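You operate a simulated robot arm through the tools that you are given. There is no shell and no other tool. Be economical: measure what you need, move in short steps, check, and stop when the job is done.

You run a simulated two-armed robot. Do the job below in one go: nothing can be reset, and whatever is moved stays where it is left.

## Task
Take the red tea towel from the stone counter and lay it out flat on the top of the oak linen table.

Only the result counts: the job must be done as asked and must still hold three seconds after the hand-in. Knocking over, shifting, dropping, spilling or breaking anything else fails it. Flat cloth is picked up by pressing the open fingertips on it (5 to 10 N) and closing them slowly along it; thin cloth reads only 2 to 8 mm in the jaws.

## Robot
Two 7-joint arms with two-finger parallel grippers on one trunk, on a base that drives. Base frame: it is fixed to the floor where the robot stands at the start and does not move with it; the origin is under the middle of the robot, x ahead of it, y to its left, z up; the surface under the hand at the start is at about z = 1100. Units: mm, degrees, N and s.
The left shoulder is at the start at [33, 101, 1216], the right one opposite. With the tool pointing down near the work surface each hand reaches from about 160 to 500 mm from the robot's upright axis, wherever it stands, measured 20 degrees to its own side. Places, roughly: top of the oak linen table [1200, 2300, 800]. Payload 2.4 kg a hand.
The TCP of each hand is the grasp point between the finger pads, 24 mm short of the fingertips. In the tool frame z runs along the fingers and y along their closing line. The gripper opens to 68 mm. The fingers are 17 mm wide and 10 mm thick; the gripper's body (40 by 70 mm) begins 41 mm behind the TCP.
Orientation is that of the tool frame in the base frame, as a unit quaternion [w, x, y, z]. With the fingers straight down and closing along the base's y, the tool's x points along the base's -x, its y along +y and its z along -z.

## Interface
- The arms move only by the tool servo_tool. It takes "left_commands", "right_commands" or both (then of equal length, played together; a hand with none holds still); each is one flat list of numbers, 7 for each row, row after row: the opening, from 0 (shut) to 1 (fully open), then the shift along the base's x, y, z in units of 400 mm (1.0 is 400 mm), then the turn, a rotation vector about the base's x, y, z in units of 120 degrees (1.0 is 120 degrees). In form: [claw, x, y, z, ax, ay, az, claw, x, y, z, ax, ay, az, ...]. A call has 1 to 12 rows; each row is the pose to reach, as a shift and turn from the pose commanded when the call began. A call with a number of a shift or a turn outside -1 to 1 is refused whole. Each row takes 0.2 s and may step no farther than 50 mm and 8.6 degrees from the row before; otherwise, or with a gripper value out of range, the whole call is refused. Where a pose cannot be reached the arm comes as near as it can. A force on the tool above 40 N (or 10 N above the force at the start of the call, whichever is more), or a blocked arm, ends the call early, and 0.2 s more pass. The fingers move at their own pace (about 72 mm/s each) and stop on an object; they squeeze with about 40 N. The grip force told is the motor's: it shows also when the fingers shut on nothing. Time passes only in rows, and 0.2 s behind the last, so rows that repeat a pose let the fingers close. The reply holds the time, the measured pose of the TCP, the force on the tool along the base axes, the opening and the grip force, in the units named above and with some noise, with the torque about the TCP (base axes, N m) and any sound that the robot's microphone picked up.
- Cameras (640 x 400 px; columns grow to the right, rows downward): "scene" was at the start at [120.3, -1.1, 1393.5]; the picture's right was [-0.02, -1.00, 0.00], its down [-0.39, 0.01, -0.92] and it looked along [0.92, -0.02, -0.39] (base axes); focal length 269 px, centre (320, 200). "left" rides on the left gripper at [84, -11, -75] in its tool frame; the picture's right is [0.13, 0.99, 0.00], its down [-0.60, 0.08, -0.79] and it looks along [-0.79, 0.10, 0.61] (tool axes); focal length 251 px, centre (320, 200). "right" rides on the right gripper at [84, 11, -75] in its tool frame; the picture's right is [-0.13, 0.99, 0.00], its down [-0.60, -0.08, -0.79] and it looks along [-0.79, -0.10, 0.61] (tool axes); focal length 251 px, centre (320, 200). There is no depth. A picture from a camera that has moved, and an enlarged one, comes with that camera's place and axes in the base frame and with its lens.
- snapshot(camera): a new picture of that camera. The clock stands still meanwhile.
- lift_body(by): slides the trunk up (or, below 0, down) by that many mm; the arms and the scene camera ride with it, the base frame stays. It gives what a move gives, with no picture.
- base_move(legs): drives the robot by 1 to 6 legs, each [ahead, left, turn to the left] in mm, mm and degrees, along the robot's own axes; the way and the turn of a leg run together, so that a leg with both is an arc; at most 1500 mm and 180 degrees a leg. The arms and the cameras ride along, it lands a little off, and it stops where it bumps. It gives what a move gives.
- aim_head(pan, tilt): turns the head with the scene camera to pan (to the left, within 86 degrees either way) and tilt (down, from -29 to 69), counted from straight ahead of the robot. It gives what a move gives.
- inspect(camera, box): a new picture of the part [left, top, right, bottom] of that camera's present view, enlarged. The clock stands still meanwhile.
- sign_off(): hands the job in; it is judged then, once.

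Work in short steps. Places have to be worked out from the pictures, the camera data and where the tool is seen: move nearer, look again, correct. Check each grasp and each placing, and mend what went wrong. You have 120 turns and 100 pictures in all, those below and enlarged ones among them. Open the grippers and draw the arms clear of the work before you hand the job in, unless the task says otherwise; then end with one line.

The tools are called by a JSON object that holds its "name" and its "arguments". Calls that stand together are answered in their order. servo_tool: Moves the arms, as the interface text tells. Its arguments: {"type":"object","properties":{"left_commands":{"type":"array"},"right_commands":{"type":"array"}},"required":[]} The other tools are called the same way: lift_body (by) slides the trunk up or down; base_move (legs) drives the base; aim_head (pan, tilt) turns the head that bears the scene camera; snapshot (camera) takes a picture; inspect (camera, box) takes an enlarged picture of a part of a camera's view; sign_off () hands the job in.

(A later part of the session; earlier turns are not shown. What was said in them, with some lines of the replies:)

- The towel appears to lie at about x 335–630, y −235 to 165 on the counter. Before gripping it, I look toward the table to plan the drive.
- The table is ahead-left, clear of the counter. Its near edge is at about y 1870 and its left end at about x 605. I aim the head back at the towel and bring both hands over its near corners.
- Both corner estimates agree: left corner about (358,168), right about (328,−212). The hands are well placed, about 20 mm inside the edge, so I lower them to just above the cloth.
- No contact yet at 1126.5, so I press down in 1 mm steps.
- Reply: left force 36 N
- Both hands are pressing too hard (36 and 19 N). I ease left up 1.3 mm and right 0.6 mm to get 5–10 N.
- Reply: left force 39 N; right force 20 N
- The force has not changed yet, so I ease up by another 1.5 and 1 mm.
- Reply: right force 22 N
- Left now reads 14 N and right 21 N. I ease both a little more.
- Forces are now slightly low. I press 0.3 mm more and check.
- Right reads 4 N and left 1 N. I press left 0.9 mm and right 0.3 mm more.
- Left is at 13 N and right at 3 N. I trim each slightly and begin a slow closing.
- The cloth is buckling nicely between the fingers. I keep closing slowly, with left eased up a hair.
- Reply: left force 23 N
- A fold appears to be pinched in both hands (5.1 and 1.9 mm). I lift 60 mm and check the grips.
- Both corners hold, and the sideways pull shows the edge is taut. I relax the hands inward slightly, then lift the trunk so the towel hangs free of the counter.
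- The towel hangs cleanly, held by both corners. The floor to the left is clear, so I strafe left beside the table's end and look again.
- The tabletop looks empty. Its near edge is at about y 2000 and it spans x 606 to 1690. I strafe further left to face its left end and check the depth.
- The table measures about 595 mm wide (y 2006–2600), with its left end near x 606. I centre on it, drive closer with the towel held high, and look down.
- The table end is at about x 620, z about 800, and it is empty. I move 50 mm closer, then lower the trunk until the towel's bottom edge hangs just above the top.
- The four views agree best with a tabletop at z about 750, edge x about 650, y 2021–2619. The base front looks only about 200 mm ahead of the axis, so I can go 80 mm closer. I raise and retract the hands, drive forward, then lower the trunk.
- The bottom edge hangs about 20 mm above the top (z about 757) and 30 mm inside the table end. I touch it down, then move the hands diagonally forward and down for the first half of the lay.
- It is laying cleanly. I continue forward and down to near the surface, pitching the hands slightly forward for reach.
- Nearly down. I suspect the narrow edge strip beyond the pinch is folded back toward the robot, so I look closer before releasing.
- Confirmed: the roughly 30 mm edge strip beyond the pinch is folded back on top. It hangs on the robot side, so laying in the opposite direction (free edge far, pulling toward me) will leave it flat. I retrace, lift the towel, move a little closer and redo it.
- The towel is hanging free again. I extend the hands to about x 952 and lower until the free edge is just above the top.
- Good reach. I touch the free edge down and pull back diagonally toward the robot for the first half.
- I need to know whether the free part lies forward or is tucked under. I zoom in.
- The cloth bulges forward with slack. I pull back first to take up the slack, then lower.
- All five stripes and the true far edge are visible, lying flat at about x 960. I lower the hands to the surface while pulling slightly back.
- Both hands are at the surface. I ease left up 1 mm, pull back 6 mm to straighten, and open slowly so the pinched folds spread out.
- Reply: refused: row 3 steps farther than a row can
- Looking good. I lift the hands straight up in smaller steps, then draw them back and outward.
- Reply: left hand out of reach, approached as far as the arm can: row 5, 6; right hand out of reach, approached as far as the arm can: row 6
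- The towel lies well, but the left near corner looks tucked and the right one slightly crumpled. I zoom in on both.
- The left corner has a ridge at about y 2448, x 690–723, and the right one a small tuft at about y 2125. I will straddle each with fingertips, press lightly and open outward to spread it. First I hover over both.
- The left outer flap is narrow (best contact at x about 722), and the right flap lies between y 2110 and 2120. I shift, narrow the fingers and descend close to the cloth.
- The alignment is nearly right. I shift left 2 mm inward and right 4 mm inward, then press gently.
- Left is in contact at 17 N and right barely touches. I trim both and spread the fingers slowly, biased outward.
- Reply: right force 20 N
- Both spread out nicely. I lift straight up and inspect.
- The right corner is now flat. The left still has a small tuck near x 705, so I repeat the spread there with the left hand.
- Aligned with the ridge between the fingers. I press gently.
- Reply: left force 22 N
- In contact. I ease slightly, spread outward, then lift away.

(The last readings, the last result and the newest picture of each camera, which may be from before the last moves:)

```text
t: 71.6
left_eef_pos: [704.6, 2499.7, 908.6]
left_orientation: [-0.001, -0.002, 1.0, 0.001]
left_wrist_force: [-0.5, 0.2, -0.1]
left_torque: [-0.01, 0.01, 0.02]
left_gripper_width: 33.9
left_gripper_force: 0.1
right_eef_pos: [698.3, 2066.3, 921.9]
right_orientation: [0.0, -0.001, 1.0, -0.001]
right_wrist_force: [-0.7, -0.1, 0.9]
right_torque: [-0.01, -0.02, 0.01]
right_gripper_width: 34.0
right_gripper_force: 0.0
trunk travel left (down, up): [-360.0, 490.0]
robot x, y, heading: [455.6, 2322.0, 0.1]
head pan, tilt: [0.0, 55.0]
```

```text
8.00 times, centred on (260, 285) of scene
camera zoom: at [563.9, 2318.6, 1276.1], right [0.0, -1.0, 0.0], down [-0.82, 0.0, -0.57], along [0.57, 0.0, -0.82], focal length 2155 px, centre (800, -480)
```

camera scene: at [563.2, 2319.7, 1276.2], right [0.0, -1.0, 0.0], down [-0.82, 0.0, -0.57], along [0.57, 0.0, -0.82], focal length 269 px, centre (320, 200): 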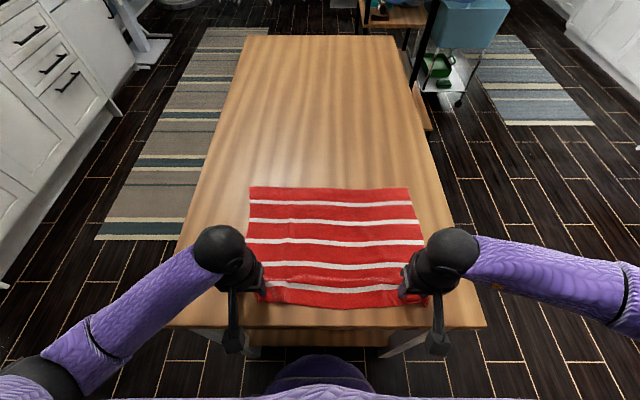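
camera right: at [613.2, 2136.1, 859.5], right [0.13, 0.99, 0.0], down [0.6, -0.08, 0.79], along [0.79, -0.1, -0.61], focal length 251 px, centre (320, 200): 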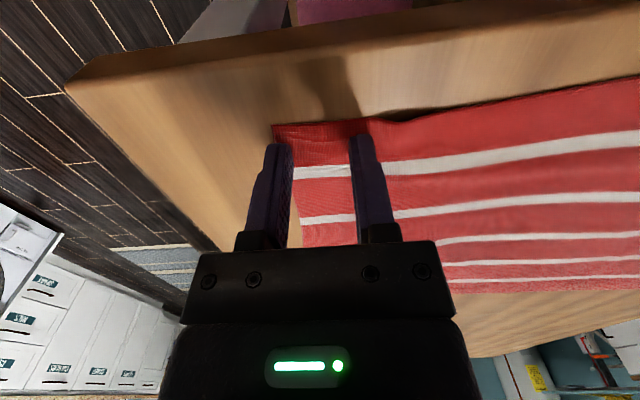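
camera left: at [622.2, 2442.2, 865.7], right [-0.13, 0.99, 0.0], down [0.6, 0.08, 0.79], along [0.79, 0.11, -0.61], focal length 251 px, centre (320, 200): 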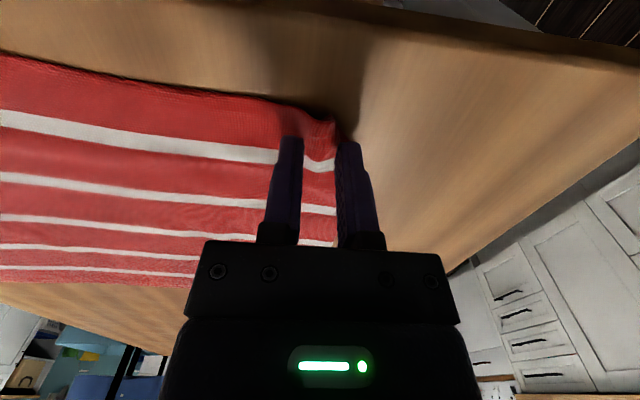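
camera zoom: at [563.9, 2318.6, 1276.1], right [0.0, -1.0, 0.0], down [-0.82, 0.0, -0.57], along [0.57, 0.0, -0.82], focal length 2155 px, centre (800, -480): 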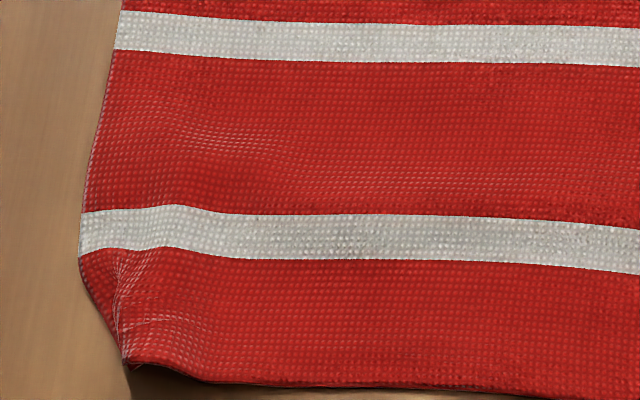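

The towel lies flat, fully on the top, with all edges visible. Only a roughly 10 mm soft crease remains at one corner, and further rubbing would just slide the cloth. I open the grippers, raise and back away.

{"name": "servo_tool", "arguments": {"left_commands": [1, 0, 0, 0.1, 0, 0, 0, 1, 0, 0, 0.2, 0, 0, 0], "right_commands": [1, 0, 0, 0.1, 0, 0, 0, 1, 0, 0, 0.2, 0, 0, 0]}}

{"name": "lift_body", "arguments": {"by": 100}}

{"name": "base_move", "arguments": {"legs": [[-300, 0, 0]]}}

{"name": "snapshot", "arguments": {"camera": "scene"}}

```text
t: 72.2
left_eef_pos: [701.5, 2499.9, 988.1]
left_orientation: [0.0, -0.003, 1.0, 0.0]
left_wrist_force: [0.7, -0.3, 0.0]
left_torque: [-0.03, 0.0, -0.03]
left_gripper_width: 68.1
left_gripper_force: 0.0
right_eef_pos: [698.9, 2065.4, 1000.0]
right_orientation: [0.0, -0.001, 1.0, 0.001]
right_wrist_force: [0.1, -0.4, -1.0]
right_torque: [0.01, 0.01, 0.03]
right_gripper_width: 68.3
right_gripper_force: 0.0
trunk travel left (down, up): [-360.0, 490.0]
robot x, y, heading: [454.8, 2316.2, 0.0]
head pan, tilt: [0.0, 55.0]
```

```text
t: 73.6
left_eef_pos: [703.6, 2501.0, 1087.5]
left_orientation: [0.0, -0.002, 1.0, -0.001]
left_wrist_force: [-0.7, -0.5, 0.5]
left_torque: [-0.02, 0.0, -0.03]
left_gripper_width: 67.9
left_gripper_force: 0.1
right_eef_pos: [697.3, 2064.6, 1100.5]
right_orientation: [0.0, -0.001, 1.0, -0.001]
right_wrist_force: [0.1, 0.1, -0.5]
right_torque: [0.01, 0.0, -0.03]
right_gripper_width: 68.2
right_gripper_force: 0.1
trunk travel left (down, up): [-460.0, 390.0]
robot x, y, heading: [456.5, 2315.4, 0.3]
head pan, tilt: [0.0, 55.0]
```

```text
t: 75.6
left_eef_pos: [402.5, 2500.0, 1088.9]
left_orientation: [0.0, -0.003, 1.0, 0.0]
left_wrist_force: [-0.6, 0.3, -0.1]
left_torque: [0.06, 0.02, 0.0]
left_gripper_width: 68.1
left_gripper_force: 0.0
right_eef_pos: [399.4, 2064.9, 1102.0]
right_orientation: [0.0, -0.002, 1.0, 0.0]
right_wrist_force: [-0.5, -0.4, 0.1]
right_torque: [-0.03, -0.03, 0.01]
right_gripper_width: 68.0
right_gripper_force: 0.1
trunk travel left (down, up): [-460.0, 390.0]
robot x, y, heading: [156.7, 2316.3, 0.4]
head pan, tilt: [0.0, 55.0]
```

```text
41 pictures are left
camera scene: at [250.1, 2317.8, 1376.8], right [0.0, -1.0, 0.0], down [-0.82, 0.0, -0.57], along [0.57, 0.0, -0.82], focal length 269 px, centre (320, 200)
```

scene: 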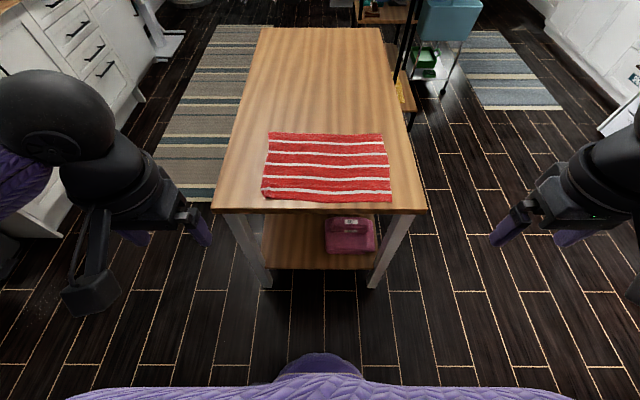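

The towel lies flat wholly on the tabletop, the hands are clear and nothing else has moved. I hand the job in.

{"name": "sign_off", "arguments": {}}

```text
The job is handed in.
```

The red tea towel is laid out flat on the top of the oak linen table, fully inside its edges, except for a soft crease of about 10 mm left at the near-left corner.
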